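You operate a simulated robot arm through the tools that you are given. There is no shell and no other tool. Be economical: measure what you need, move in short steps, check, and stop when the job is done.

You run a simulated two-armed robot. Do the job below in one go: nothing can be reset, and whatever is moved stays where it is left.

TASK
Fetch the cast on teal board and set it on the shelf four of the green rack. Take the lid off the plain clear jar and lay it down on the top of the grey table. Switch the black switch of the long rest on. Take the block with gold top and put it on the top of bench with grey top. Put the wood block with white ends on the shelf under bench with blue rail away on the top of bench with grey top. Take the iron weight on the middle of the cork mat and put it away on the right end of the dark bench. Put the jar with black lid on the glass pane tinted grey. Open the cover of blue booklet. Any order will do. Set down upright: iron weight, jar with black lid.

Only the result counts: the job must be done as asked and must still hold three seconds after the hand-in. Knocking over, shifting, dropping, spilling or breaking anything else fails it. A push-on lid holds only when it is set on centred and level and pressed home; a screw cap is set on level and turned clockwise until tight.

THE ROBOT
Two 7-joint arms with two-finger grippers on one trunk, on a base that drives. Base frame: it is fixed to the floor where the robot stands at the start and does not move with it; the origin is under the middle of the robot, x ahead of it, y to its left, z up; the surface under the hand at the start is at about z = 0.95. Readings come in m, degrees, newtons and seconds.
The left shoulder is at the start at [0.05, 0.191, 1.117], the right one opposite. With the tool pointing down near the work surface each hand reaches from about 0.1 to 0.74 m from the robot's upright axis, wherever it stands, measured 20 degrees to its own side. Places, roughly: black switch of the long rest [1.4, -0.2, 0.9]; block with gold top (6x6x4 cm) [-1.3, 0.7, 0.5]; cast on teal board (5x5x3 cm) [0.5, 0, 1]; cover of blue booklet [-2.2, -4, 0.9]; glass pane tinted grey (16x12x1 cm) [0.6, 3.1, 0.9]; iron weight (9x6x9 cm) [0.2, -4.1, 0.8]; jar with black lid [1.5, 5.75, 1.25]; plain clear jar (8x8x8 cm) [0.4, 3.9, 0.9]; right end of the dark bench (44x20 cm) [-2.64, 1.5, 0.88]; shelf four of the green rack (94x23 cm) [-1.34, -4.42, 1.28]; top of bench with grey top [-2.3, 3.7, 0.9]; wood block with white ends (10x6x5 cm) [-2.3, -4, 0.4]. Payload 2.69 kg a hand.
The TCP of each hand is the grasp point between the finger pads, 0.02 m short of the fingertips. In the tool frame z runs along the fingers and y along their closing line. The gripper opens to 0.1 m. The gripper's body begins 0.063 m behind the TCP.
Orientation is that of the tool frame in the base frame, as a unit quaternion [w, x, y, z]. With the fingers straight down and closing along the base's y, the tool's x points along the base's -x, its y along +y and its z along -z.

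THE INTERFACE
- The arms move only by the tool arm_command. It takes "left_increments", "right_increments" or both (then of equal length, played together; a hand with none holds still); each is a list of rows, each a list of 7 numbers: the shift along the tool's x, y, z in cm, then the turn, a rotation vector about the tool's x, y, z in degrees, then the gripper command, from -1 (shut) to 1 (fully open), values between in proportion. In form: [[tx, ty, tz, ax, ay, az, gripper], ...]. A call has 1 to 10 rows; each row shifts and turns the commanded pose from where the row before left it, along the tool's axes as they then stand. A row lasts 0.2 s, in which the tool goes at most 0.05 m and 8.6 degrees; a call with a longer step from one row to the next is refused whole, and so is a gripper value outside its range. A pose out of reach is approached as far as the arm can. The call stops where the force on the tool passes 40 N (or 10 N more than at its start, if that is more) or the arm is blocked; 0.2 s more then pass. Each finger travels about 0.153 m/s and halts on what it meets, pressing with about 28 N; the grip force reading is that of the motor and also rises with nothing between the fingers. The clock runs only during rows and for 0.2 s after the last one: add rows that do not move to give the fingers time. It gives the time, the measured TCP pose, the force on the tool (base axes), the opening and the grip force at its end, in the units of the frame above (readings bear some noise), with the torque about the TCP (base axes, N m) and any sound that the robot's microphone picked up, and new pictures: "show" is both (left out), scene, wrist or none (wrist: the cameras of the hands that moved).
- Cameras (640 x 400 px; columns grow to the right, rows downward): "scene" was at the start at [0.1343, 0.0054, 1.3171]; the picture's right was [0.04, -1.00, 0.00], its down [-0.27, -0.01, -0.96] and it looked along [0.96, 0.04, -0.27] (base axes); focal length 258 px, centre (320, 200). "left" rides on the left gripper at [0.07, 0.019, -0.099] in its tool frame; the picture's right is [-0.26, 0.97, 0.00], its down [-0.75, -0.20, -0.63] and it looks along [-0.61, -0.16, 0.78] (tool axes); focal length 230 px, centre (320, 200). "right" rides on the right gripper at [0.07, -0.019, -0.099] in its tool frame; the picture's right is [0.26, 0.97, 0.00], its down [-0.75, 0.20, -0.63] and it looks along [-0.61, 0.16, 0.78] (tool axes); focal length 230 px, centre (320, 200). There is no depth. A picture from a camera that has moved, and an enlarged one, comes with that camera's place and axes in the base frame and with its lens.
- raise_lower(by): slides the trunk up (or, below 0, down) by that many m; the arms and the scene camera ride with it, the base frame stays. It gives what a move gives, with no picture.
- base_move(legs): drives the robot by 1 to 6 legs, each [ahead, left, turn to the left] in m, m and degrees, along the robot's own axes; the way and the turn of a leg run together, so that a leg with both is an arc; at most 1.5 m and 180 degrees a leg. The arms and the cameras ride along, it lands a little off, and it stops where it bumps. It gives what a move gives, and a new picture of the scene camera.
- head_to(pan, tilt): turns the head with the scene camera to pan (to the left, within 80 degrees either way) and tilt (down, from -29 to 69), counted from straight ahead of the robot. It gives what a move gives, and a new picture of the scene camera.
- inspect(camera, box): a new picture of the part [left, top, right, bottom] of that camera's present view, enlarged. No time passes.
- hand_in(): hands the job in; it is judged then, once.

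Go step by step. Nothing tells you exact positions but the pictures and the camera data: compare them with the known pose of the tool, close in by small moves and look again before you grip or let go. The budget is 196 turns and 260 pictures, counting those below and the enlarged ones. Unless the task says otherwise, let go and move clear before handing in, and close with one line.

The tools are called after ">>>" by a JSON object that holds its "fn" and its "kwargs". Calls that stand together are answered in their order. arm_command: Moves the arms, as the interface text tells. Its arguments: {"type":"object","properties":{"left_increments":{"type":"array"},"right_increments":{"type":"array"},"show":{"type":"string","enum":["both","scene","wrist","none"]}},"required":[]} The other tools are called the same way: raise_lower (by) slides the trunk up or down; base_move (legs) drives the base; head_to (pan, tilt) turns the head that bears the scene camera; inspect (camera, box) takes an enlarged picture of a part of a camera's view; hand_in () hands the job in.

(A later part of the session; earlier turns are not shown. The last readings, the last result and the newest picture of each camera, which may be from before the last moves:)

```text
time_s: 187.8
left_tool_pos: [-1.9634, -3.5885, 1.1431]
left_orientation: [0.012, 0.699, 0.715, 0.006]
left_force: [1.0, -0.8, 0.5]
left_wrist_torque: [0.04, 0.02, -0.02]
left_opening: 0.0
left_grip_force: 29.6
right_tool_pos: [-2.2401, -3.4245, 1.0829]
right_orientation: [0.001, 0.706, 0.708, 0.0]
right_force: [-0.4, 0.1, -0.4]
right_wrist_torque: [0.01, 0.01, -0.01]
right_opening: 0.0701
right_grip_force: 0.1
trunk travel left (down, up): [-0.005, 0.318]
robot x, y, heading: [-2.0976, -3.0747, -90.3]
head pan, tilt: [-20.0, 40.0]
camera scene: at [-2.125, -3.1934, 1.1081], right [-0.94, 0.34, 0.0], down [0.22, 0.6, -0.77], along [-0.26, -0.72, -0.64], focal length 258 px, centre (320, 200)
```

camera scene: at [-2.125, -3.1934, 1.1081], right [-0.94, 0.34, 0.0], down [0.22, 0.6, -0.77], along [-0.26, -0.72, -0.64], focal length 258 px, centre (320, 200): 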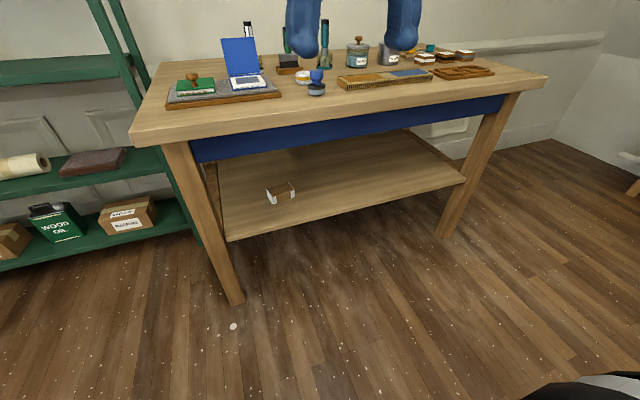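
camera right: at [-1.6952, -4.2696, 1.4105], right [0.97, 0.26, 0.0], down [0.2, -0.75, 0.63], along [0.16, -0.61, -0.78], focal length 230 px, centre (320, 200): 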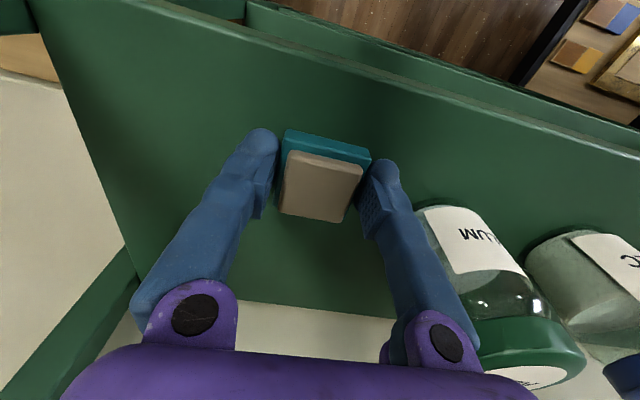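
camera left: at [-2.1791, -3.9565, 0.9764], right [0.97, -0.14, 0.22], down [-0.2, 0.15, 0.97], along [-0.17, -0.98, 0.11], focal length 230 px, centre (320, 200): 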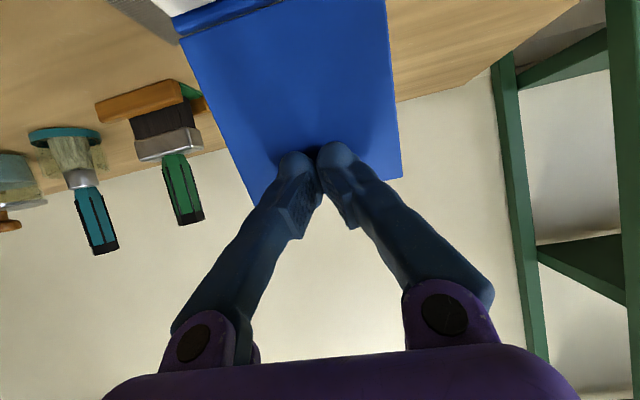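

Block top centre is about (-2.258, -4.049, 0.451), yawed ~10°. I'll lower the right hand in the free space in front of the bench and turn it to close along the block's short side.

>>> {"fn": "arm_command", "kwargs": {"right_increments": [[0, 0, 4.9, 0, 0, 0, 0.8], [0, 0, 4.9, 0, 0, 0, 0.8], [0, 0, 4.9, 0, 0, 0, 0.8], [0, 0, 4.9, 0, 0, 0, 0.8], [0, 0, 4.9, 0, 0, 0, 0.8], [0, 0, 4.9, 0, 0, 0, 0.8], [0, 0, 4.9, 0, 0, 0, 0.8], [0, 0, 4.9, 0, 0, 0, 0.8], [0, 0, 4.9, 0, 0, 0, 0.8], [0, 0, 4.9, 0, 0, 0, 0.8]], "show": "none"}}

>>> {"fn": "arm_command", "kwargs": {"right_increments": [[0, 0, 2, 0, 0, 8.1, 0.8], [0, 0, 2, 0, 0, 8.1, 0.8], [0, 0, 2, 0, 0, 8.1, 0.8], [0, 0, 2, 0, 0, 8.1, 0.8], [0, 0, 2, 0, 0, 8.1, 0.8], [0, 0, 0, 0, 0, 8.1, 0.8], [0, 0, 0, 0, 0, 8.1, 0.8], [0, 0, 0, 0, 0, 8.1, 0.8], [0, 0, 0, 0, 0, 8.1, 0.8], [0, 0, 0, 0, 0, 7.5, 0.8]], "show": "both"}}

```text
time_s: 190.0
left_tool_pos: [-1.9642, -3.5889, 1.1441]
left_orientation: [0.012, 0.699, 0.715, 0.006]
left_force: [0.1, 0.3, -0.1]
left_wrist_torque: [-0.04, -0.02, 0.0]
left_opening: 0.0001
left_grip_force: 29.4
right_tool_pos: [-2.2398, -3.4238, 0.5901]
right_orientation: [0.0, 0.707, 0.708, 0.001]
right_force: [-0.5, 0.7, -0.5]
right_wrist_torque: [-0.02, 0.03, -0.01]
right_opening: 0.0899
right_grip_force: 0.0
trunk travel left (down, up): [-0.005, 0.318]
robot x, y, heading: [-2.098, -3.0761, -89.8]
head pan, tilt: [-20.0, 40.0]
```

```text
time_s: 192.2
left_tool_pos: [-1.9637, -3.5885, 1.1429]
left_orientation: [0.013, 0.699, 0.715, 0.006]
left_force: [0.3, 0.9, 0.5]
left_wrist_torque: [0.04, -0.01, -0.01]
left_opening: 0.0
left_grip_force: 29.0
right_tool_pos: [-2.2394, -3.4228, 0.492]
right_orientation: [0.0, 0.997, 0.082, 0.001]
right_force: [-0.5, -0.7, -0.5]
right_wrist_torque: [0.0, 0.0, -0.02]
right_opening: 0.0901
right_grip_force: 0.1
trunk travel left (down, up): [-0.005, 0.318]
robot x, y, heading: [-2.0948, -3.0753, -89.9]
head pan, tilt: [-20.0, 40.0]
camera scene: at [-2.125, -3.1934, 1.1081], right [-0.94, 0.34, 0.0], down [0.22, 0.6, -0.77], along [-0.26, -0.72, -0.64], focal length 258 px, centre (320, 200)
camera right: at [-2.1742, -3.3924, 0.5913], right [0.41, -0.91, 0.0], down [-0.71, -0.32, 0.63], along [-0.57, -0.26, -0.78], focal length 230 px, centre (320, 200)
```

scene: 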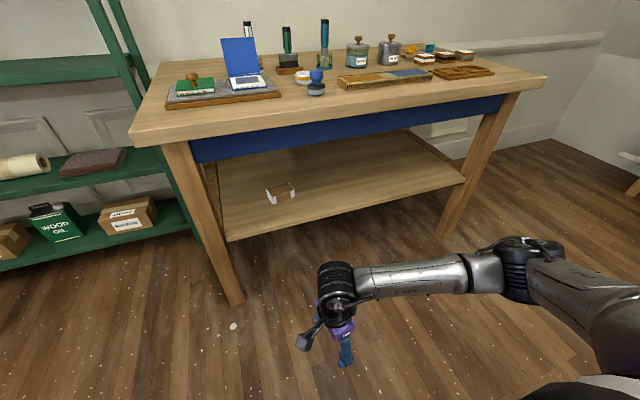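
right: 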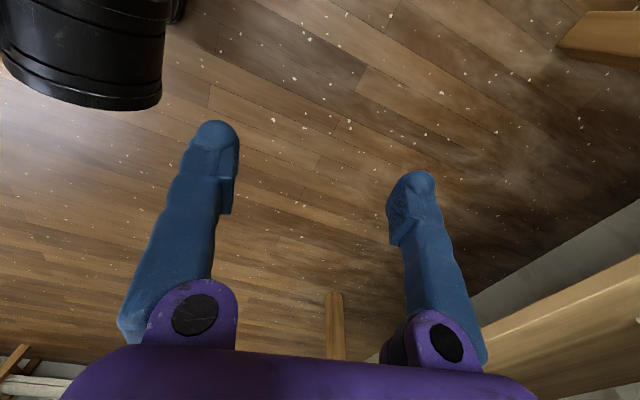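

The pose suits: fore-arm low and horizontal. As the rail is low, I'll enter beside the block at low height and then slide sideways over it. Lower and shift right, then drive forward.

>>> {"fn": "arm_command", "kwargs": {"right_increments": [[-3.95, -0.65, 1.35, 0, 0, 0, 0.8], [-3.95, -0.65, 1.35, 0, 0, 0, 0.8], [-3.95, -0.65, 1.35, 0, 0, 0, 0.8], [-3.95, -0.65, 1.35, 0, 0, 0, 0.8]], "show": "none"}}

>>> {"fn": "base_move", "kwargs": {"legs": [[0.38, 0, 0]]}}

>>> {"fn": "inspect", "kwargs": {"camera": "right", "box": [0, 0, 640, 400]}}

```text
time_s: 193.2
left_tool_pos: [-1.9648, -3.5889, 1.1433]
left_orientation: [0.013, 0.699, 0.715, 0.007]
left_force: [0.4, -0.4, -0.7]
left_wrist_torque: [-0.02, 0.01, 0.01]
left_opening: 0.0001
left_grip_force: 29.4
right_tool_pos: [-2.4002, -3.4233, 0.4395]
right_orientation: [0.0, 0.996, 0.084, 0.001]
right_force: [-0.4, 1.1, -0.8]
right_wrist_torque: [0.02, 0.02, 0.03]
right_opening: 0.0902
right_grip_force: 0.1
trunk travel left (down, up): [-0.005, 0.318]
robot x, y, heading: [-2.095, -3.0728, -89.8]
head pan, tilt: [-20.0, 40.0]
```

```text
time_s: 195.6
left_tool_pos: [-1.9609, -3.9691, 1.1442]
left_orientation: [0.012, 0.697, 0.717, 0.006]
left_force: [-0.1, 0.3, -0.4]
left_wrist_torque: [-0.04, -0.02, 0.05]
left_opening: 0.0003
left_grip_force: 29.6
right_tool_pos: [-2.3957, -3.8047, 0.4404]
right_orientation: [0.001, 0.996, 0.087, 0.0]
right_force: [-0.4, 0.2, -0.1]
right_wrist_torque: [0.03, 0.0, -0.03]
right_opening: 0.0899
right_grip_force: 0.1
trunk travel left (down, up): [-0.005, 0.318]
robot x, y, heading: [-2.0945, -3.4566, -89.7]
head pan, tilt: [-20.0, 40.0]
camera scene: at [-2.1232, -3.5737, 1.1081], right [-0.94, 0.34, 0.0], down [0.22, 0.61, -0.77], along [-0.26, -0.72, -0.64], focal length 258 px, centre (320, 200)
```

scene: 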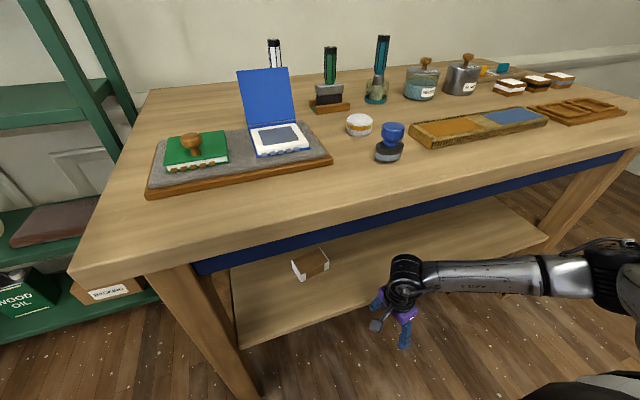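

```text
1.00 times, centred on (320, 200) of right (not enlarged: the box is as wide or as high as the picture)
camera zoom: at [-2.3318, -3.7738, 0.5387], right [0.42, -0.91, 0.0], down [-0.7, -0.33, 0.63], along [-0.57, -0.27, -0.78], focal length 230 px, centre (320, 200)
```

zoom: 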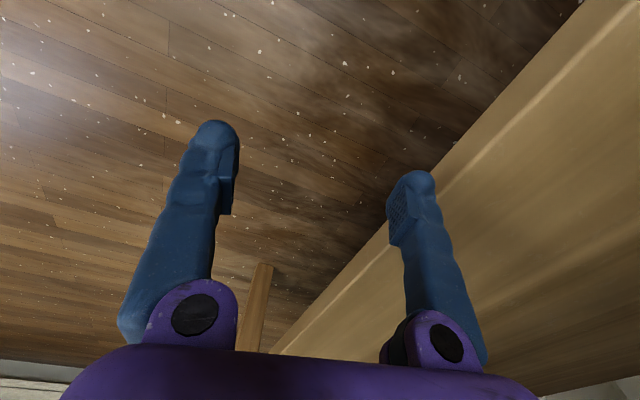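

>>> {"fn": "arm_command", "kwargs": {"right_increments": [[-0.72, 3.76, -0.15, 0, 0, 0, 0.8], [-0.72, 3.76, -0.15, 0, 0, 0, 0.8], [-0.72, 3.76, -0.15, 0, 0, 0, 0.8], [-0.72, 3.76, -0.1, 0, 0, 0, 0.8], [-0.72, 3.76, 0, 0, 0, 0, 0.8]], "show": "both"}}

```text
time_s: 196.8
left_tool_pos: [-1.9654, -3.9628, 1.146]
left_orientation: [0.015, 0.698, 0.716, 0.007]
left_force: [0.8, -0.5, -0.5]
left_wrist_torque: [-0.01, -0.01, 0.0]
left_opening: 0.0
left_grip_force: 29.6
right_tool_pos: [-2.402, -3.9848, 0.4371]
right_orientation: [-0.006, 0.996, 0.087, 0.002]
right_force: [6.3, 10.8, 25.3]
right_wrist_torque: [-1.09, -0.35, 0.37]
right_opening: 0.0867
right_grip_force: 0.2
trunk travel left (down, up): [-0.005, 0.318]
robot x, y, heading: [-2.0982, -3.4563, -89.9]
head pan, tilt: [-20.0, 40.0]
camera scene: at [-2.1268, -3.5685, 1.1077], right [-0.94, 0.34, 0.0], down [0.22, 0.6, -0.77], along [-0.26, -0.72, -0.64], focal length 258 px, centre (320, 200)
camera right: at [-2.3376, -3.9541, 0.5381], right [0.42, -0.91, -0.01], down [-0.71, -0.34, 0.62], along [-0.57, -0.26, -0.78], focal length 230 px, centre (320, 200)
```

scene: 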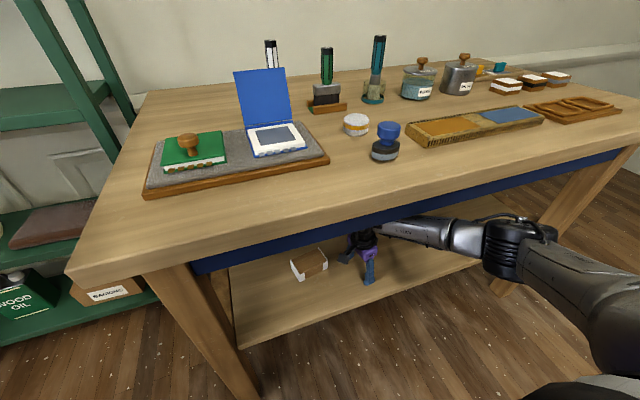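
right: 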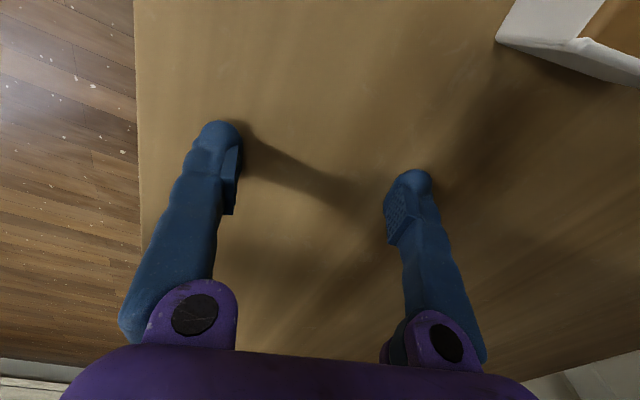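

Contact force has built up, likely fore-arm against the rail. I'll look closely.

>>> {"fn": "inspect", "kwargs": {"camera": "scene", "box": [280, 170, 520, 320]}}

```text
2.67 times, centred on (400, 245) of scene
camera zoom: at [-2.1268, -3.5685, 1.1077], right [-0.94, 0.34, 0.0], down [0.22, 0.6, -0.77], along [-0.26, -0.72, -0.64], focal length 689 px, centre (107, 80)
```

zoom: 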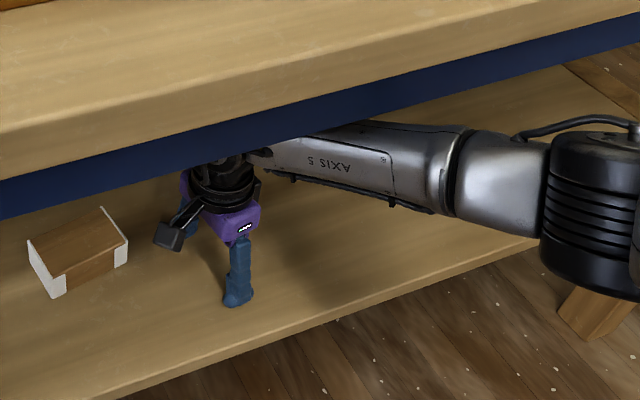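

I'll back out and tilt the hand ~48° to come in from the block's right side, which lowers the wrist.

>>> {"fn": "arm_command", "kwargs": {"right_increments": [[0.72, -3.76, 0, 0, 0, 0, 0.8], [0.72, -3.76, 0, 0, 0, 0, 0.8], [0.72, -3.76, -0.3, 0, 0, 0, 0.8], [0.72, -3.76, -0.3, 0, 0, 0, 0.8], [0.72, -3.76, -0.3, 0, 0, 0, 0.8]], "show": "none"}}

>>> {"fn": "arm_command", "kwargs": {"right_increments": [[0, 0, 0, 0, 8, 0, 0.8], [0, 0, 0, 0, 8, 0, 0.8], [0, 0, 0, 0, 8, 0, 0.8], [0, 0, 0, 0, 8, 0, 0.8], [0, 0, 0, 0, 8, 0, 0.8], [0, 0, 0, 0, 8, 0, 0.8]], "show": "both"}}

```text
time_s: 198.0
left_tool_pos: [-1.9609, -3.9675, 1.1435]
left_orientation: [0.012, 0.697, 0.717, 0.007]
left_force: [0.0, -0.2, 0.6]
left_wrist_torque: [-0.02, -0.02, 0.0]
left_opening: 0.0
left_grip_force: 29.4
right_tool_pos: [-2.3954, -3.8046, 0.4552]
right_orientation: [0.0, 0.996, 0.087, 0.001]
right_force: [-0.7, 0.1, 0.4]
right_wrist_torque: [-0.03, 0.05, 0.0]
right_opening: 0.0901
right_grip_force: 0.1
trunk travel left (down, up): [-0.005, 0.318]
robot x, y, heading: [-2.0969, -3.4552, -89.6]
head pan, tilt: [-20.0, 40.0]
```

```text
time_s: 199.4
left_tool_pos: [-1.9599, -3.9669, 1.1429]
left_orientation: [0.012, 0.697, 0.717, 0.007]
left_force: [0.3, 0.8, -0.4]
left_wrist_torque: [-0.02, 0.0, 0.04]
left_opening: 0.0001
left_grip_force: 29.1
right_tool_pos: [-2.3983, -3.8042, 0.4538]
right_orientation: [-0.035, 0.91, 0.079, 0.407]
right_force: [-0.4, 0.8, -0.5]
right_wrist_torque: [0.04, 0.02, -0.04]
right_opening: 0.09
right_grip_force: 0.2
trunk travel left (down, up): [-0.005, 0.318]
robot x, y, heading: [-2.0963, -3.4573, -89.7]
head pan, tilt: [-20.0, 40.0]
camera scene: at [-2.1233, -3.5735, 1.1082], right [-0.94, 0.34, 0.0], down [0.22, 0.61, -0.77], along [-0.26, -0.72, -0.64], focal length 258 px, centre (320, 200)
camera right: at [-2.4274, -3.7904, 0.5723], right [0.34, -0.92, 0.19], down [-0.92, -0.37, -0.14], along [0.2, -0.13, -0.97], focal length 230 px, centre (320, 200)
```

scene: 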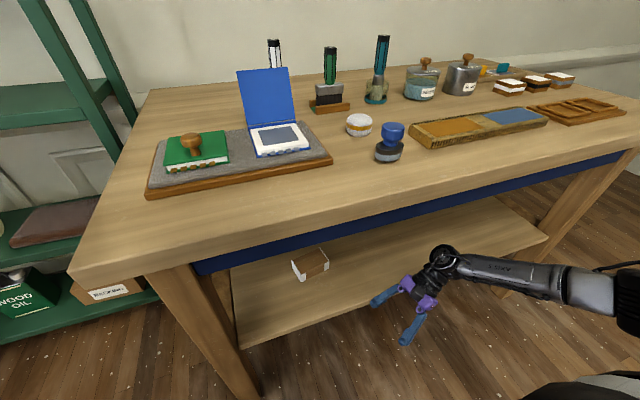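
right: 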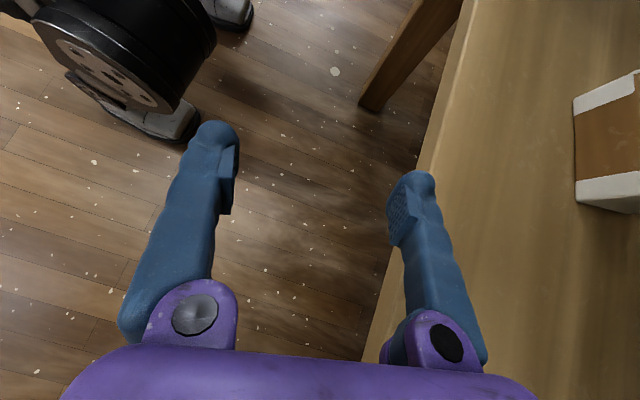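

Now re-enter at this tilt, beside the block.

>>> {"fn": "arm_command", "kwargs": {"right_increments": [[-0.52, 3.78, -0.47, 0, 0, 0, 0.8], [-0.52, 3.78, -0.47, 0, 0, 0, 0.8], [-0.52, 3.78, -0.47, 0, 0, 0, 0.8], [-0.52, 3.78, -0.47, 0, 0, 0, 0.8], [-0.52, 3.78, -0.47, 0, 0, 0, 0.8], [-0.52, 3.78, -0.47, 0, 0, 0, 0.8], [-0.52, 3.78, -0.47, 0, 0, 0, 0.8]], "show": "both"}}

```text
time_s: 201.0
left_tool_pos: [-1.9605, -3.9672, 1.1427]
left_orientation: [0.012, 0.697, 0.717, 0.006]
left_force: [0.4, -0.1, 0.2]
left_wrist_torque: [0.01, -0.01, 0.01]
left_opening: 0.0
left_grip_force: 29.8
right_tool_pos: [-2.3916, -3.9925, 0.4585]
right_orientation: [-0.036, 0.91, 0.081, 0.406]
right_force: [-0.3, -0.5, 0.6]
right_wrist_torque: [-0.03, 0.01, 0.0]
right_opening: 0.09
right_grip_force: 0.1
right hand out of reach, approached as far as the arm can: row 5, 6, 7
trunk travel left (down, up): [-0.005, 0.318]
robot x, y, heading: [-2.0956, -3.4584, -89.4]
head pan, tilt: [-20.0, 40.0]
camera scene: at [-2.1233, -3.5736, 1.1081], right [-0.94, 0.34, 0.0], down [0.22, 0.61, -0.77], along [-0.26, -0.72, -0.64], focal length 258 px, centre (320, 200)
camera right: at [-2.4226, -3.9779, 0.5771], right [0.34, -0.92, 0.19], down [-0.92, -0.37, -0.14], along [0.2, -0.13, -0.97], focal length 230 px, centre (320, 200)
```

scene: 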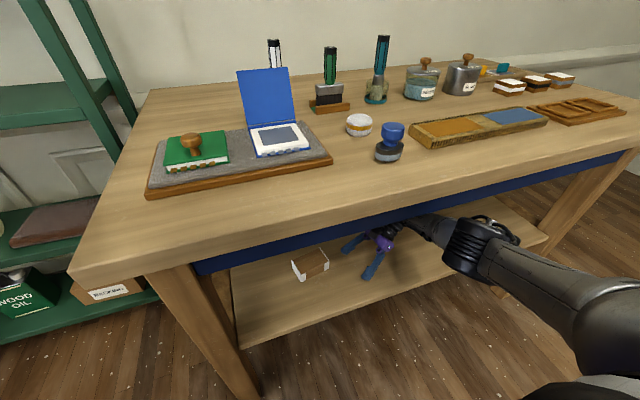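
right: 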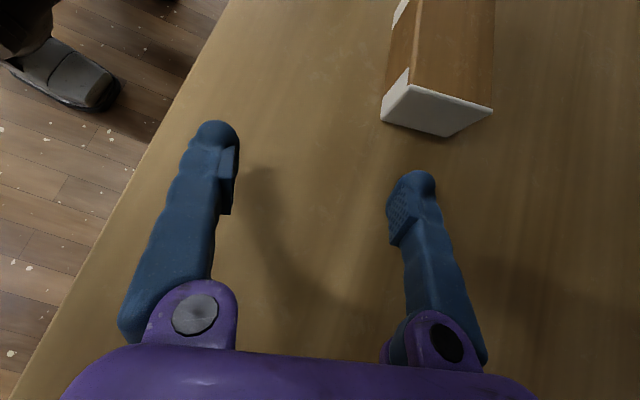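

>>> {"fn": "inspect", "kwargs": {"camera": "scene", "box": [320, 160, 560, 310]}}

>>> {"fn": "head_to", "kwargs": {"pan": -55, "tilt": 50}}

```text
2.67 times, centred on (440, 235) of scene
camera zoom: at [-2.1233, -3.5736, 1.1081], right [-0.94, 0.34, 0.0], down [0.22, 0.61, -0.77], along [-0.26, -0.72, -0.64], focal length 689 px, centre (0, 107)
```

zoom: 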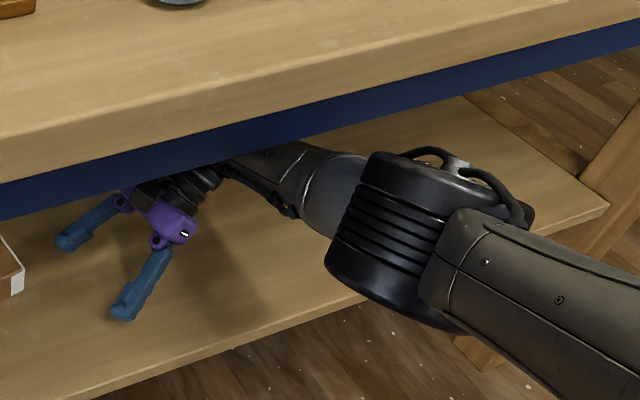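

```text
time_s: 202.0
left_tool_pos: [-1.9608, -3.9673, 1.1442]
left_orientation: [0.013, 0.697, 0.717, 0.006]
left_force: [0.0, -0.9, 0.0]
left_wrist_torque: [0.01, 0.0, -0.01]
left_opening: 0.0002
left_grip_force: 29.7
right_tool_pos: [-2.3929, -3.9921, 0.459]
right_orientation: [-0.037, 0.91, 0.081, 0.405]
right_force: [-0.4, -0.3, 0.0]
right_wrist_torque: [-0.03, 0.01, -0.01]
right_opening: 0.0899
right_grip_force: 0.0
trunk travel left (down, up): [-0.005, 0.318]
robot x, y, heading: [-2.0931, -3.4549, -89.9]
head pan, tilt: [-55.0, 50.0]
camera scene: at [-2.1574, -3.538, 1.094], right [-0.58, 0.82, 0.0], down [0.62, 0.44, -0.64], along [-0.52, -0.37, -0.77], focal length 258 px, centre (320, 200)
```

scene: 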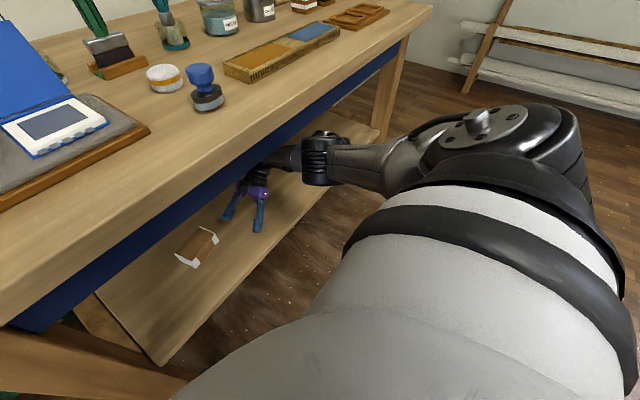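

I'll shift the base right by 0.16 m so the block is nearer to straight ahead of the right shoulder.

>>> {"fn": "base_move", "kwargs": {"legs": [[0.0, -0.16, 0]]}}

>>> {"fn": "arm_command", "kwargs": {"right_increments": [[0, 0, 0, 0, 0, 0, 0.8]], "show": "wrist"}}

```text
time_s: 204.1
left_tool_pos: [-2.1176, -3.9693, 1.1439]
left_orientation: [0.012, 0.696, 0.718, 0.007]
left_force: [-0.6, 0.2, 0.3]
left_wrist_torque: [-0.01, -0.01, -0.01]
left_opening: 0.0003
left_grip_force: 29.7
right_tool_pos: [-2.5492, -3.9932, 0.4589]
right_orientation: [-0.035, 0.91, 0.079, 0.406]
right_force: [-1.4, -0.4, 0.2]
right_wrist_torque: [0.01, 0.0, 0.03]
right_opening: 0.09
right_grip_force: 0.1
trunk travel left (down, up): [-0.005, 0.318]
robot x, y, heading: [-2.2539, -3.4559, -89.5]
head pan, tilt: [-55.0, 50.0]
camera scene: at [-2.3149, -3.539, 1.094], right [-0.58, 0.82, 0.0], down [0.62, 0.44, -0.64], along [-0.52, -0.37, -0.77], focal length 258 px, centre (320, 200)
```

scene: 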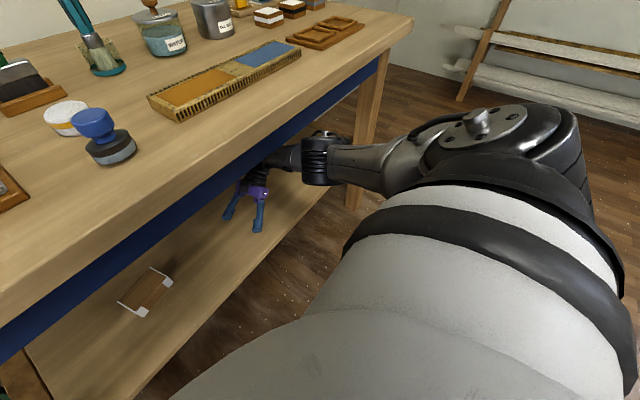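

```text
time_s: 204.4
left_tool_pos: [-2.1166, -3.9686, 1.1432]
left_orientation: [0.012, 0.696, 0.718, 0.006]
left_force: [0.8, -0.1, 0.0]
left_wrist_torque: [-0.03, 0.0, 0.0]
left_opening: 0.0001
left_grip_force: 29.6
right_tool_pos: [-2.5494, -3.9934, 0.4592]
right_orientation: [-0.036, 0.91, 0.081, 0.406]
right_force: [-0.1, -0.4, -0.1]
right_wrist_torque: [0.0, 0.03, 0.0]
right_opening: 0.09
right_grip_force: 0.0
trunk travel left (down, up): [-0.005, 0.318]
robot x, y, heading: [-2.254, -3.4586, -89.5]
head pan, tilt: [-55.0, 50.0]
camera right: at [-2.5799, -3.979, 0.577], right [0.34, -0.92, 0.19], down [-0.92, -0.37, -0.14], along [0.2, -0.13, -0.97], focal length 230 px, centre (320, 200)
```

right: 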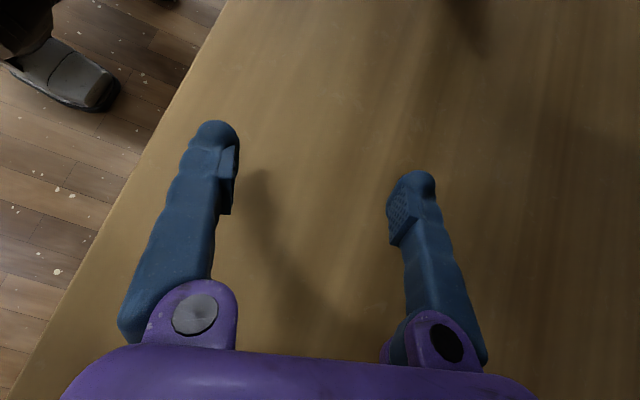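

>>> {"fn": "arm_command", "kwargs": {"right_increments": [[2.42, 2.6, 2.98, 0, 0, 0, 0.8], [2.42, 2.6, 2.98, 0, 0, 0, 0.8], [2.42, 2.6, 2.98, 0, 0, 0, 0.8], [2.0, 2.6, 2.5, 0, 0, 0, 0.8]], "show": "wrist"}}

```text
time_s: 205.4
left_tool_pos: [-2.1273, -3.9713, 1.1438]
left_orientation: [0.016, 0.698, 0.716, 0.009]
left_force: [-0.8, 0.0, 0.8]
left_wrist_torque: [0.01, 0.01, -0.01]
left_opening: 0.0
left_grip_force: 29.4
right_tool_pos: [-2.4106, -4.0205, 0.4503]
right_orientation: [-0.043, 0.91, 0.068, 0.407]
right_force: [-0.5, 0.0, 0.5]
right_wrist_torque: [-0.03, 0.02, -0.01]
right_opening: 0.09
right_grip_force: 0.0
right hand out of reach, approached as far as the arm can: row 1, 2, 3, 4
trunk travel left (down, up): [-0.005, 0.318]
robot x, y, heading: [-2.2577, -3.4555, -89.8]
head pan, tilt: [-55.0, 50.0]
camera right: at [-2.4402, -4.0086, 0.5682], right [0.32, -0.93, 0.17], down [-0.93, -0.35, -0.15], along [0.2, -0.11, -0.97], focal length 230 px, centre (320, 200)
```

right: 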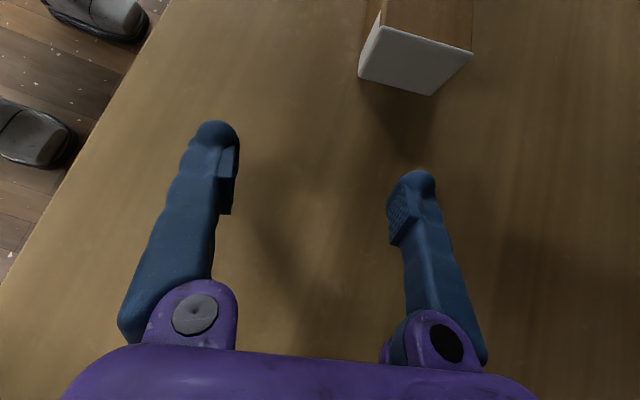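

Near the reach limit. I'll drive 4 cm forward so the open fingers line up with the block's right end.

>>> {"fn": "base_move", "kwargs": {"legs": [[0.04, 0, 0]]}}

>>> {"fn": "inspect", "kwargs": {"camera": "right", "box": [0, 0, 640, 400]}}

```text
time_s: 206.3
left_tool_pos: [-2.1219, -3.9882, 1.1444]
left_orientation: [0.012, 0.7, 0.714, 0.006]
left_force: [-0.4, 0.3, 0.6]
left_wrist_torque: [-0.04, -0.02, 0.05]
left_opening: 0.0
left_grip_force: 29.7
right_tool_pos: [-2.4028, -4.0224, 0.4422]
right_orientation: [-0.057, 0.904, 0.061, 0.42]
right_force: [-11.6, 9.9, 39.1]
right_wrist_torque: [-1.71, -0.19, -0.97]
right_opening: 0.0886
right_grip_force: 0.1
trunk travel left (down, up): [-0.005, 0.318]
robot x, y, heading: [-2.2543, -3.4749, -90.5]
head pan, tilt: [-55.0, 50.0]
stopped in leg 1: the force on the tool passed its limit at 142 N (the readings are from after the stop); the commanded pose is now the measured one
camera scene: at [-2.3152, -3.556, 1.095], right [-0.57, 0.82, 0.0], down [0.63, 0.43, -0.64], along [-0.53, -0.37, -0.76], focal length 258 px, centre (320, 200)
```

scene: 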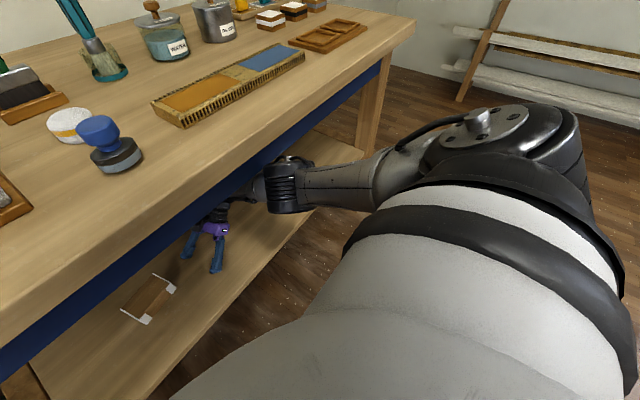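

```text
1.00 times, centred on (320, 200) of right (not enlarged: the box is as wide or as high as the picture)
camera zoom: at [-2.4366, -4.0134, 0.56], right [0.32, -0.94, 0.15], down [-0.92, -0.34, -0.18], along [0.22, -0.08, -0.97], focal length 230 px, centre (320, 200)
```

zoom: 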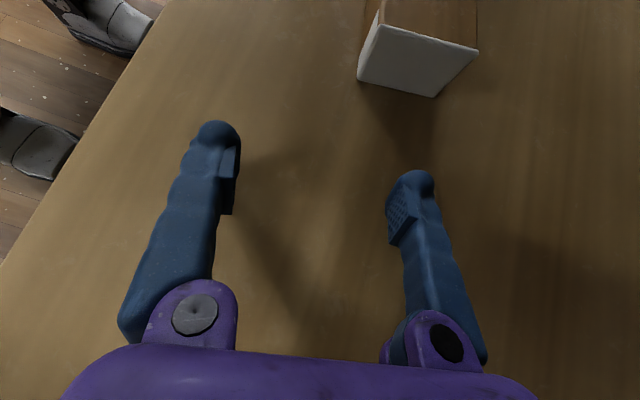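

The elbow met the rail. I'll back out; then hook the block from behind with forward-tilted fingers and pull it towards the shelf's front edge.

>>> {"fn": "base_move", "kwargs": {"legs": [[-0.25, 0.0, 0.5]]}}

>>> {"fn": "arm_command", "kwargs": {"right_increments": [[-2, 0, -3, 0, -8, 0, 0.8], [0, 0, -2, 0, -8, 0, 0.8], [0, 0, 0, 0, -8, 0, 0.8], [0, 0, 0, 0, -8, 0, -1], [0, 0, 0, 0, -8, 0, -1], [0, 0, 0, 0, -8.5, 0, -1], [0, 0, 0, 0, 0, -8.2, -1], [0, 0, 0, 0, 0, -8.2, -1], [0, 0, 0, 0, 0, -8.2, -1], [0, 0, 0, 0, 0, -8.2, -1]], "show": "none"}}

>>> {"fn": "arm_command", "kwargs": {"right_increments": [[0, 0, 0, 0, 0, -8.2, -1], [0, 0, 0, 0, 0, -8.2, -1], [0, 0, 0, 0, 0, -8.2, -1], [0, 0, 0, 0, 0, -8.2, -1], [0, 0, 0, 0, 0, -8.2, -1], [0, 0, 0, 0, 0, -4, -1]], "show": "scene"}}

```text
time_s: 208.1
left_tool_pos: [-2.1196, -3.7513, 1.1409]
left_orientation: [0.012, 0.698, 0.716, 0.007]
left_force: [-0.1, -0.1, 0.0]
left_wrist_torque: [0.0, -0.03, -0.04]
left_opening: 0.0
left_grip_force: 29.7
right_tool_pos: [-2.4016, -3.7826, 0.4364]
right_orientation: [-0.061, 0.905, 0.063, 0.416]
right_force: [0.2, 0.1, -0.1]
right_wrist_torque: [-0.02, 0.01, 0.01]
right_opening: 0.0902
right_grip_force: 0.0
trunk travel left (down, up): [-0.005, 0.318]
robot x, y, heading: [-2.2509, -3.2342, -89.9]
head pan, tilt: [-55.0, 50.0]
camera scene: at [-2.3149, -3.3199, 1.094], right [-0.58, 0.82, 0.0], down [0.63, 0.44, -0.64], along [-0.53, -0.37, -0.77], focal length 258 px, centre (320, 200)
```

scene: 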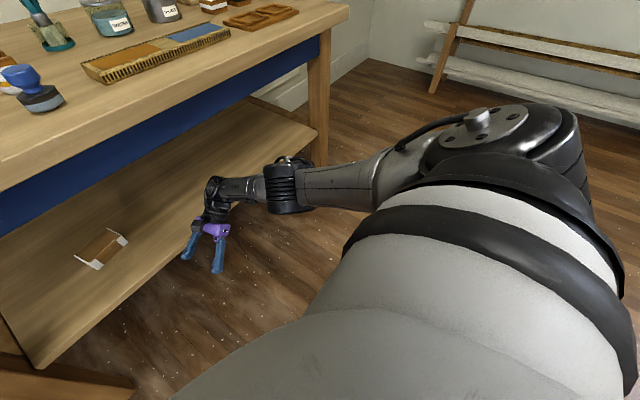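

```text
time_s: 210.3
left_tool_pos: [-2.1184, -3.751, 1.143]
left_orientation: [0.011, 0.698, 0.716, 0.007]
left_force: [0.3, 0.9, -0.3]
left_wrist_torque: [0.01, 0.02, 0.02]
left_opening: 0.0
left_grip_force: 29.0
right_tool_pos: [-2.4484, -3.7909, 0.4557]
right_orientation: [-0.028, 0.932, 0.361, 0.016]
right_force: [0.5, 0.0, -0.6]
right_wrist_torque: [0.0, 0.0, 0.01]
right_opening: 0.0001
right_grip_force: 28.2
trunk travel left (down, up): [-0.005, 0.318]
robot x, y, heading: [-2.2513, -3.2372, -90.1]
head pan, tilt: [-55.0, 50.0]
```

```text
time_s: 211.7
left_tool_pos: [-2.1187, -3.751, 1.1422]
left_orientation: [0.011, 0.698, 0.716, 0.008]
left_force: [0.8, 0.0, 0.3]
left_wrist_torque: [0.02, 0.02, -0.04]
left_opening: 0.0001
left_grip_force: 29.8
right_tool_pos: [-2.4488, -3.7907, 0.4559]
right_orientation: [-0.019, 0.723, 0.691, 0.024]
right_force: [0.2, -0.2, 0.9]
right_wrist_torque: [-0.01, 0.03, -0.01]
right_opening: 0.0
right_grip_force: 28.1
trunk travel left (down, up): [-0.005, 0.318]
robot x, y, heading: [-2.2515, -3.2382, -89.9]
head pan, tilt: [-55.0, 50.0]
camera scene: at [-2.3149, -3.3202, 1.094], right [-0.58, 0.82, 0.0], down [0.63, 0.44, -0.64], along [-0.53, -0.37, -0.77], focal length 258 px, centre (320, 200)
```

scene: 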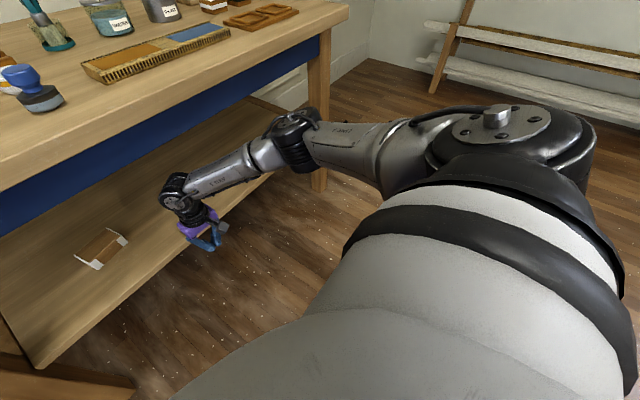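

>>> {"fn": "arm_command", "kwargs": {"right_increments": [[4, 1.5, -2, 0, 0, 0, -1], [4, 1.5, -2, 0, 0, 0, -1], [3, 1.5, -2, 0, 0, 0, -1], [0, 1.5, -2, 0, -8, 0, -1], [0, 0, 0, 0, -8, 0, -1], [0, 0, 0, 0, -8, 0, -1], [0, 0, 0, 0, -8, 0, -1], [0, 0, 0, 0, -8, 0, -1], [0, 0, 0, 0, -8, 0, -1]], "show": "none"}}

>>> {"fn": "head_to", "kwargs": {"pan": -15, "tilt": 45}}

```text
time_s: 213.7
left_tool_pos: [-2.1175, -3.7516, 1.1418]
left_orientation: [0.012, 0.698, 0.716, 0.008]
left_force: [0.4, 0.3, -0.1]
left_wrist_torque: [0.02, 0.0, -0.04]
left_opening: 0.0
left_grip_force: 28.9
right_tool_pos: [-2.3843, -3.689, 0.5434]
right_orientation: [0.264, 0.67, 0.639, -0.271]
right_force: [0.5, -1.1, 0.3]
right_wrist_torque: [-0.02, -0.05, -0.01]
right_opening: 0.0
right_grip_force: 27.5
trunk travel left (down, up): [-0.005, 0.318]
robot x, y, heading: [-2.2508, -3.2397, -89.9]
head pan, tilt: [-55.0, 50.0]
```

```text
time_s: 214.8
left_tool_pos: [-2.1196, -3.7519, 1.1425]
left_orientation: [0.011, 0.698, 0.716, 0.007]
left_force: [-0.3, 0.6, -0.8]
left_wrist_torque: [0.02, -0.01, 0.01]
left_opening: 0.0
left_grip_force: 29.5
right_tool_pos: [-2.3833, -3.69, 0.5429]
right_orientation: [0.264, 0.671, 0.638, -0.271]
right_force: [-0.2, 0.9, 0.4]
right_wrist_torque: [0.03, 0.02, -0.01]
right_opening: 0.0
right_grip_force: 28.5
trunk travel left (down, up): [-0.005, 0.318]
robot x, y, heading: [-2.251, -3.2374, -89.8]
head pan, tilt: [-15.0, 45.0]
camera scene: at [-2.2728, -3.3544, 1.1009], right [-0.97, 0.26, 0.0], down [0.18, 0.68, -0.71], along [-0.18, -0.68, -0.71], focal length 258 px, centre (320, 200)
```

scene: 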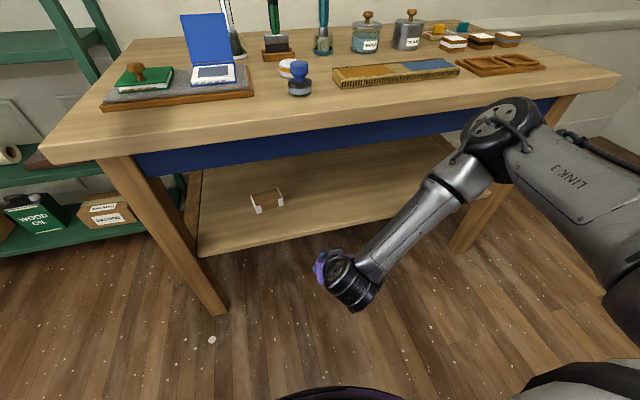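

I'll shift left, extend the hand low under the rail, then creep forward.

>>> {"fn": "base_move", "kwargs": {"legs": [[0, 0.12, 0]]}}

>>> {"fn": "arm_command", "kwargs": {"right_increments": [[-2.1, 0, 3.5, 0, 0, 0, -1], [-2.1, 0, 3.5, 0, 0, 0, -1], [-2.1, 0, 3.5, 0, 0, 0, -1], [-2.1, 0, 3.5, 0, 0, 0, -1]], "show": "scene"}}

```text
time_s: 216.5
left_tool_pos: [-1.9994, -3.7502, 1.1405]
left_orientation: [0.011, 0.698, 0.716, 0.007]
left_force: [0.6, 0.2, -0.6]
left_wrist_torque: [0.02, -0.01, 0.01]
left_opening: 0.0001
left_grip_force: 29.4
right_tool_pos: [-2.2649, -3.6891, 0.5418]
right_orientation: [0.263, 0.671, 0.638, -0.272]
right_force: [-0.4, -0.5, 0.4]
right_wrist_torque: [-0.01, 0.05, 0.01]
right_opening: 0.0001
right_grip_force: 28.3
trunk travel left (down, up): [-0.005, 0.318]
robot x, y, heading: [-2.1318, -3.2399, -89.8]
head pan, tilt: [-15.0, 45.0]
camera scene: at [-2.1528, -3.3542, 1.1009], right [-0.97, 0.26, 0.0], down [0.18, 0.68, -0.71], along [-0.18, -0.68, -0.71], focal length 258 px, centre (320, 200)
```

scene: 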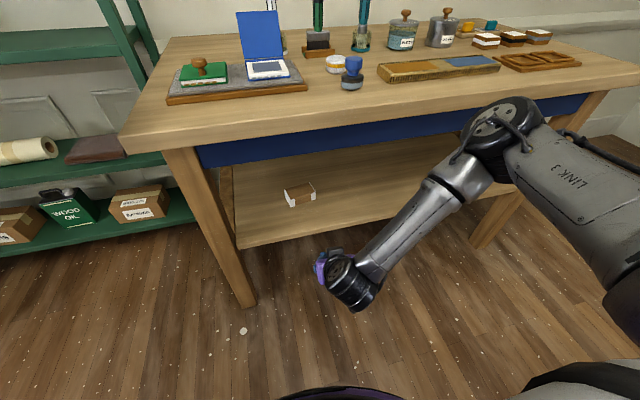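

```text
time_s: 217.5
left_tool_pos: [-1.9988, -3.7527, 1.1417]
left_orientation: [0.01, 0.699, 0.715, 0.008]
left_force: [0.9, 0.2, -0.3]
left_wrist_torque: [-0.03, 0.01, -0.02]
left_opening: 0.0
left_grip_force: 29.5
right_tool_pos: [-2.2727, -3.8478, 0.5003]
right_orientation: [0.263, 0.671, 0.638, -0.271]
right_force: [-0.2, -0.4, 0.0]
right_wrist_torque: [0.0, 0.0, -0.01]
right_opening: 0.0001
right_grip_force: 27.6
trunk travel left (down, up): [-0.005, 0.318]
robot x, y, heading: [-2.1325, -3.2357, -90.0]
head pan, tilt: [-15.0, 45.0]
camera scene: at [-2.1529, -3.3543, 1.1009], right [-0.97, 0.26, 0.0], down [0.18, 0.68, -0.71], along [-0.18, -0.68, -0.71], focal length 258 px, centre (320, 200)
```

scene: 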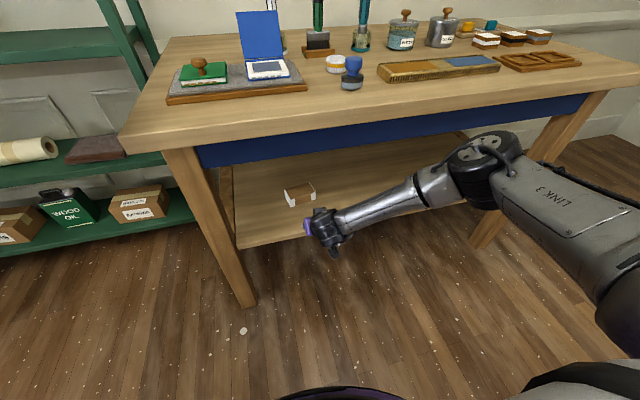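

>>> {"fn": "base_move", "kwargs": {"legs": [[0.13, 0.0, 0]]}}

>>> {"fn": "inspect", "kwargs": {"camera": "right", "box": [0, 0, 640, 400]}}

```text
time_s: 218.8
left_tool_pos: [-2.0011, -3.8822, 1.1417]
left_orientation: [0.011, 0.699, 0.715, 0.007]
left_force: [-0.6, 0.2, -0.4]
left_wrist_torque: [-0.02, -0.01, -0.03]
left_opening: 0.0
left_grip_force: 29.5
right_tool_pos: [-2.2746, -3.9772, 0.5001]
right_orientation: [0.263, 0.672, 0.637, -0.272]
right_force: [-0.4, -0.5, 0.0]
right_wrist_torque: [-0.01, 0.02, -0.01]
right_opening: 0.0001
right_grip_force: 27.9
trunk travel left (down, up): [-0.005, 0.318]
robot x, y, heading: [-2.1363, -3.3668, -89.9]
head pan, tilt: [-15.0, 45.0]
camera scene: at [-2.1531, -3.4843, 1.1008], right [-0.97, 0.26, 0.0], down [0.18, 0.68, -0.71], along [-0.18, -0.68, -0.71], focal length 258 px, centre (320, 200)
```

scene: 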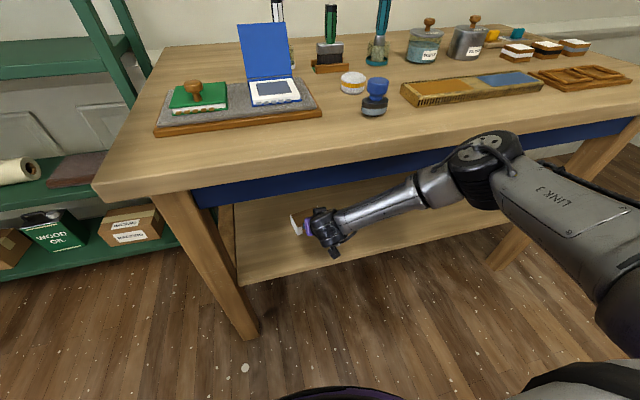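

```text
1.00 times, centred on (320, 200) of right (not enlarged: the box is as wide or as high as the picture)
camera zoom: at [-2.2879, -3.8573, 0.5225], right [0.98, 0.14, -0.17], down [0.19, -0.11, 0.98], along [0.11, -0.99, -0.13], focal length 230 px, centre (320, 200)
```

zoom: 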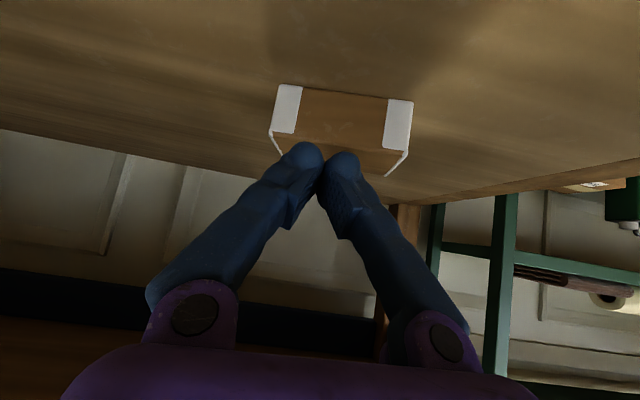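

The block is just beyond the fingertips. Reach over it, lower behind it, and pull towards me.

>>> {"fn": "arm_command", "kwargs": {"right_increments": [[-2.9, 0.4, 2.9, 0, 0, 0, -1], [-2.9, 0.4, 2.9, 0, 0, 0, -1], [-2.9, 0.4, 2.9, 0, 0, 0, -1], [1.75, 0, 1.75, 0, 0, 0, -1], [1.75, 0, 1.75, 0, 0, 0, -1]], "show": "both"}}

```text
time_s: 220.0
left_tool_pos: [-1.9998, -3.8814, 1.1419]
left_orientation: [0.012, 0.699, 0.715, 0.008]
left_force: [-0.4, -0.6, -1.3]
left_wrist_torque: [0.0, -0.02, 0.01]
left_opening: 0.0001
left_grip_force: 29.4
right_tool_pos: [-2.275, -4.0962, 0.4517]
right_orientation: [0.267, 0.669, 0.638, -0.272]
right_force: [1.8, -3.4, 8.9]
right_wrist_torque: [0.25, 0.23, 0.06]
right_opening: 0.0
right_grip_force: 27.9
right hand out of reach, approached as far as the arm can: row 5
trunk travel left (down, up): [-0.005, 0.318]
robot x, y, heading: [-2.1316, -3.3724, -89.9]
head pan, tilt: [-15.0, 45.0]
camera scene: at [-2.1528, -3.4845, 1.1015], right [-0.97, 0.26, 0.0], down [0.18, 0.68, -0.71], along [-0.18, -0.68, -0.71], focal length 258 px, centre (320, 200)
camera right: at [-2.2881, -3.9761, 0.4726], right [0.98, 0.14, -0.17], down [0.19, -0.1, 0.98], along [0.12, -0.99, -0.12], focal length 230 px, centre (320, 200)
```

scene: 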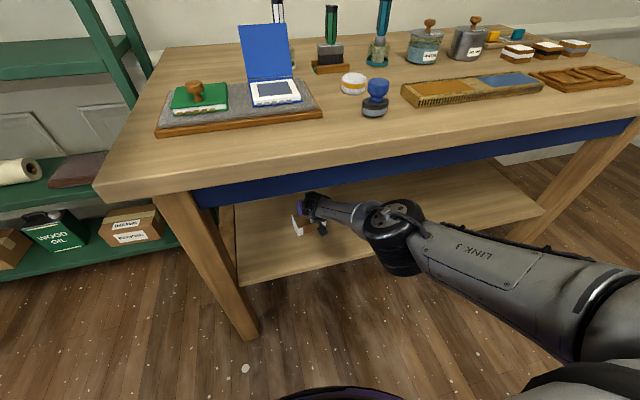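
right: 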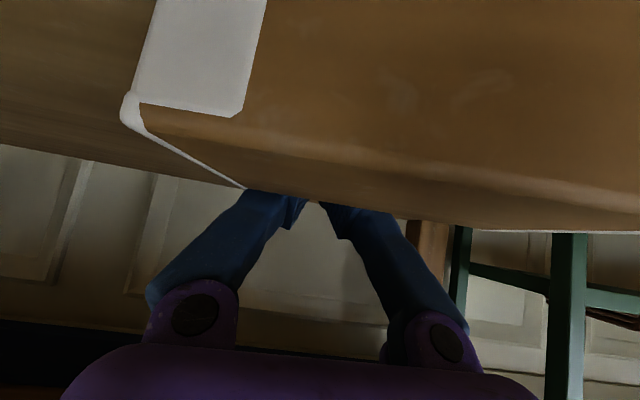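

Hooked. Pull 10 cm towards me, slowly.

>>> {"fn": "arm_command", "kwargs": {"right_increments": [[0.7, 0, -0.7, 0, 0, 0, -1], [1.06, 0, -1.06, 0, 0, 0, -1], [1.06, 0, -1.06, 0, 0, 0, -1], [1.06, 0, -1.06, 0, 0, 0, -1], [1.06, 0, -1.06, 0, 0, 0, -1], [1.06, 0, -1.06, 0, 0, 0, -1], [1.06, 0, -1.06, 0, 0, 0, -1]], "show": "both"}}

```text
time_s: 221.6
left_tool_pos: [-2.0001, -3.8802, 1.1417]
left_orientation: [0.012, 0.7, 0.714, 0.006]
left_force: [0.6, 1.2, 0.7]
left_wrist_torque: [0.02, 0.02, 0.0]
left_opening: 0.0001
left_grip_force: 29.4
right_tool_pos: [-2.2719, -3.9954, 0.4507]
right_orientation: [0.264, 0.672, 0.637, -0.272]
right_force: [-1.1, -6.1, 14.0]
right_wrist_torque: [0.44, 0.34, 0.14]
right_opening: 0.0
right_grip_force: 27.6
trunk travel left (down, up): [-0.005, 0.318]
robot x, y, heading: [-2.1324, -3.3666, -90.1]
head pan, tilt: [-15.0, 45.0]
camera scene: at [-2.1528, -3.483, 1.101], right [-0.97, 0.26, 0.0], down [0.18, 0.68, -0.71], along [-0.18, -0.68, -0.71], focal length 258 px, centre (320, 200)
camera right: at [-2.2847, -3.8751, 0.4717], right [0.98, 0.13, -0.17], down [0.19, -0.1, 0.98], along [0.11, -0.99, -0.13], focal length 230 px, centre (320, 200)
```

scene: 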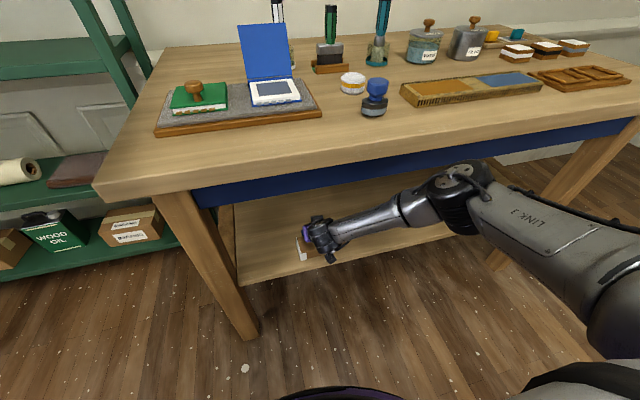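
right: 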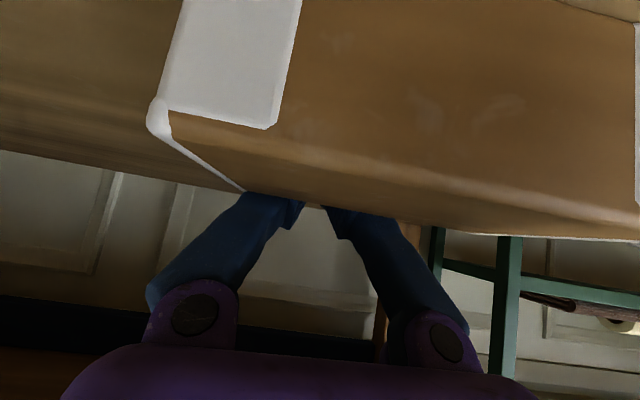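

The block came along. I'll raise and retract the hand, then look at where the block is now.

>>> {"fn": "arm_command", "kwargs": {"right_increments": [[-1.75, 0, -1.75, 0, 0, 0, -1], [-1.75, 0, -1.75, 0, 0, 0, -1], [-0.7, 0, -0.7, 0, 0, 0, -1], [3, 0, -3, 0, 0, 0, -1], [3, 0, -3, 0, 0, 0, -1], [3, 0, -3, 0, 0, 0, -1], [3, 0, -3, 0, 8, 0, -1], [3, 0, -2, 0, 8, 0, -1], [3, 0, -2, 0, 8, 0, -1]], "show": "scene"}}

>>> {"fn": "inspect", "kwargs": {"camera": "scene", "box": [240, 180, 400, 280]}}

```text
time_s: 223.6
left_tool_pos: [-2.0, -3.8809, 1.1426]
left_orientation: [0.012, 0.699, 0.715, 0.007]
left_force: [-0.1, 0.2, 0.1]
left_wrist_torque: [0.01, -0.02, 0.02]
left_opening: 0.0
left_grip_force: 29.4
right_tool_pos: [-2.2594, -3.7545, 0.5125]
right_orientation: [0.124, 0.714, 0.678, -0.125]
right_force: [-0.3, -0.2, 0.3]
right_wrist_torque: [0.02, 0.02, 0.05]
right_opening: 0.0
right_grip_force: 28.2
trunk travel left (down, up): [-0.005, 0.318]
robot x, y, heading: [-2.1301, -3.3692, -90.1]
head pan, tilt: [-15.0, 45.0]
camera scene: at [-2.1531, -3.4839, 1.1009], right [-0.97, 0.26, 0.0], down [0.18, 0.68, -0.71], along [-0.18, -0.68, -0.71], focal length 258 px, centre (320, 200)
```

scene: 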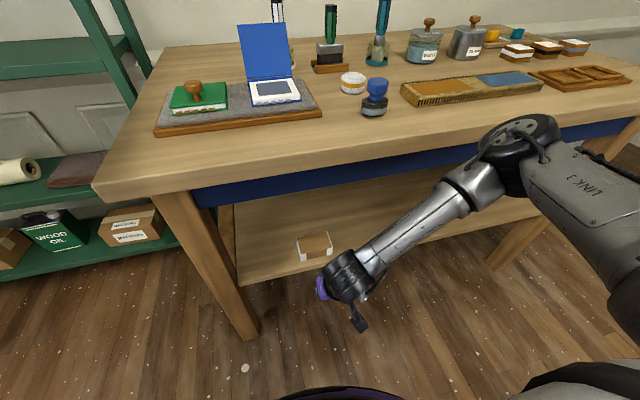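

```text
4.00 times, centred on (320, 230) of scene
camera zoom: at [-2.1531, -3.4839, 1.1009], right [-0.97, 0.26, 0.0], down [0.18, 0.68, -0.71], along [-0.18, -0.68, -0.71], focal length 1034 px, centre (320, 80)
```

zoom: 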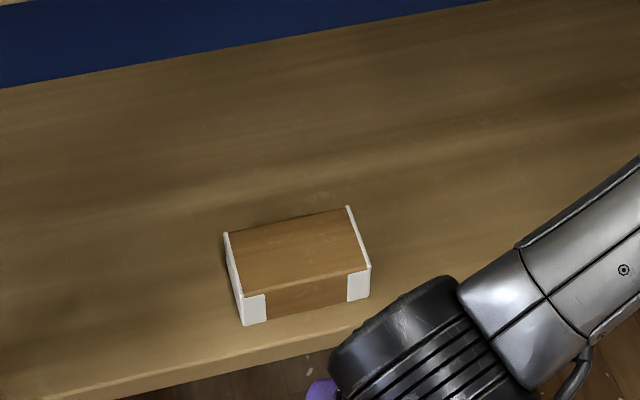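

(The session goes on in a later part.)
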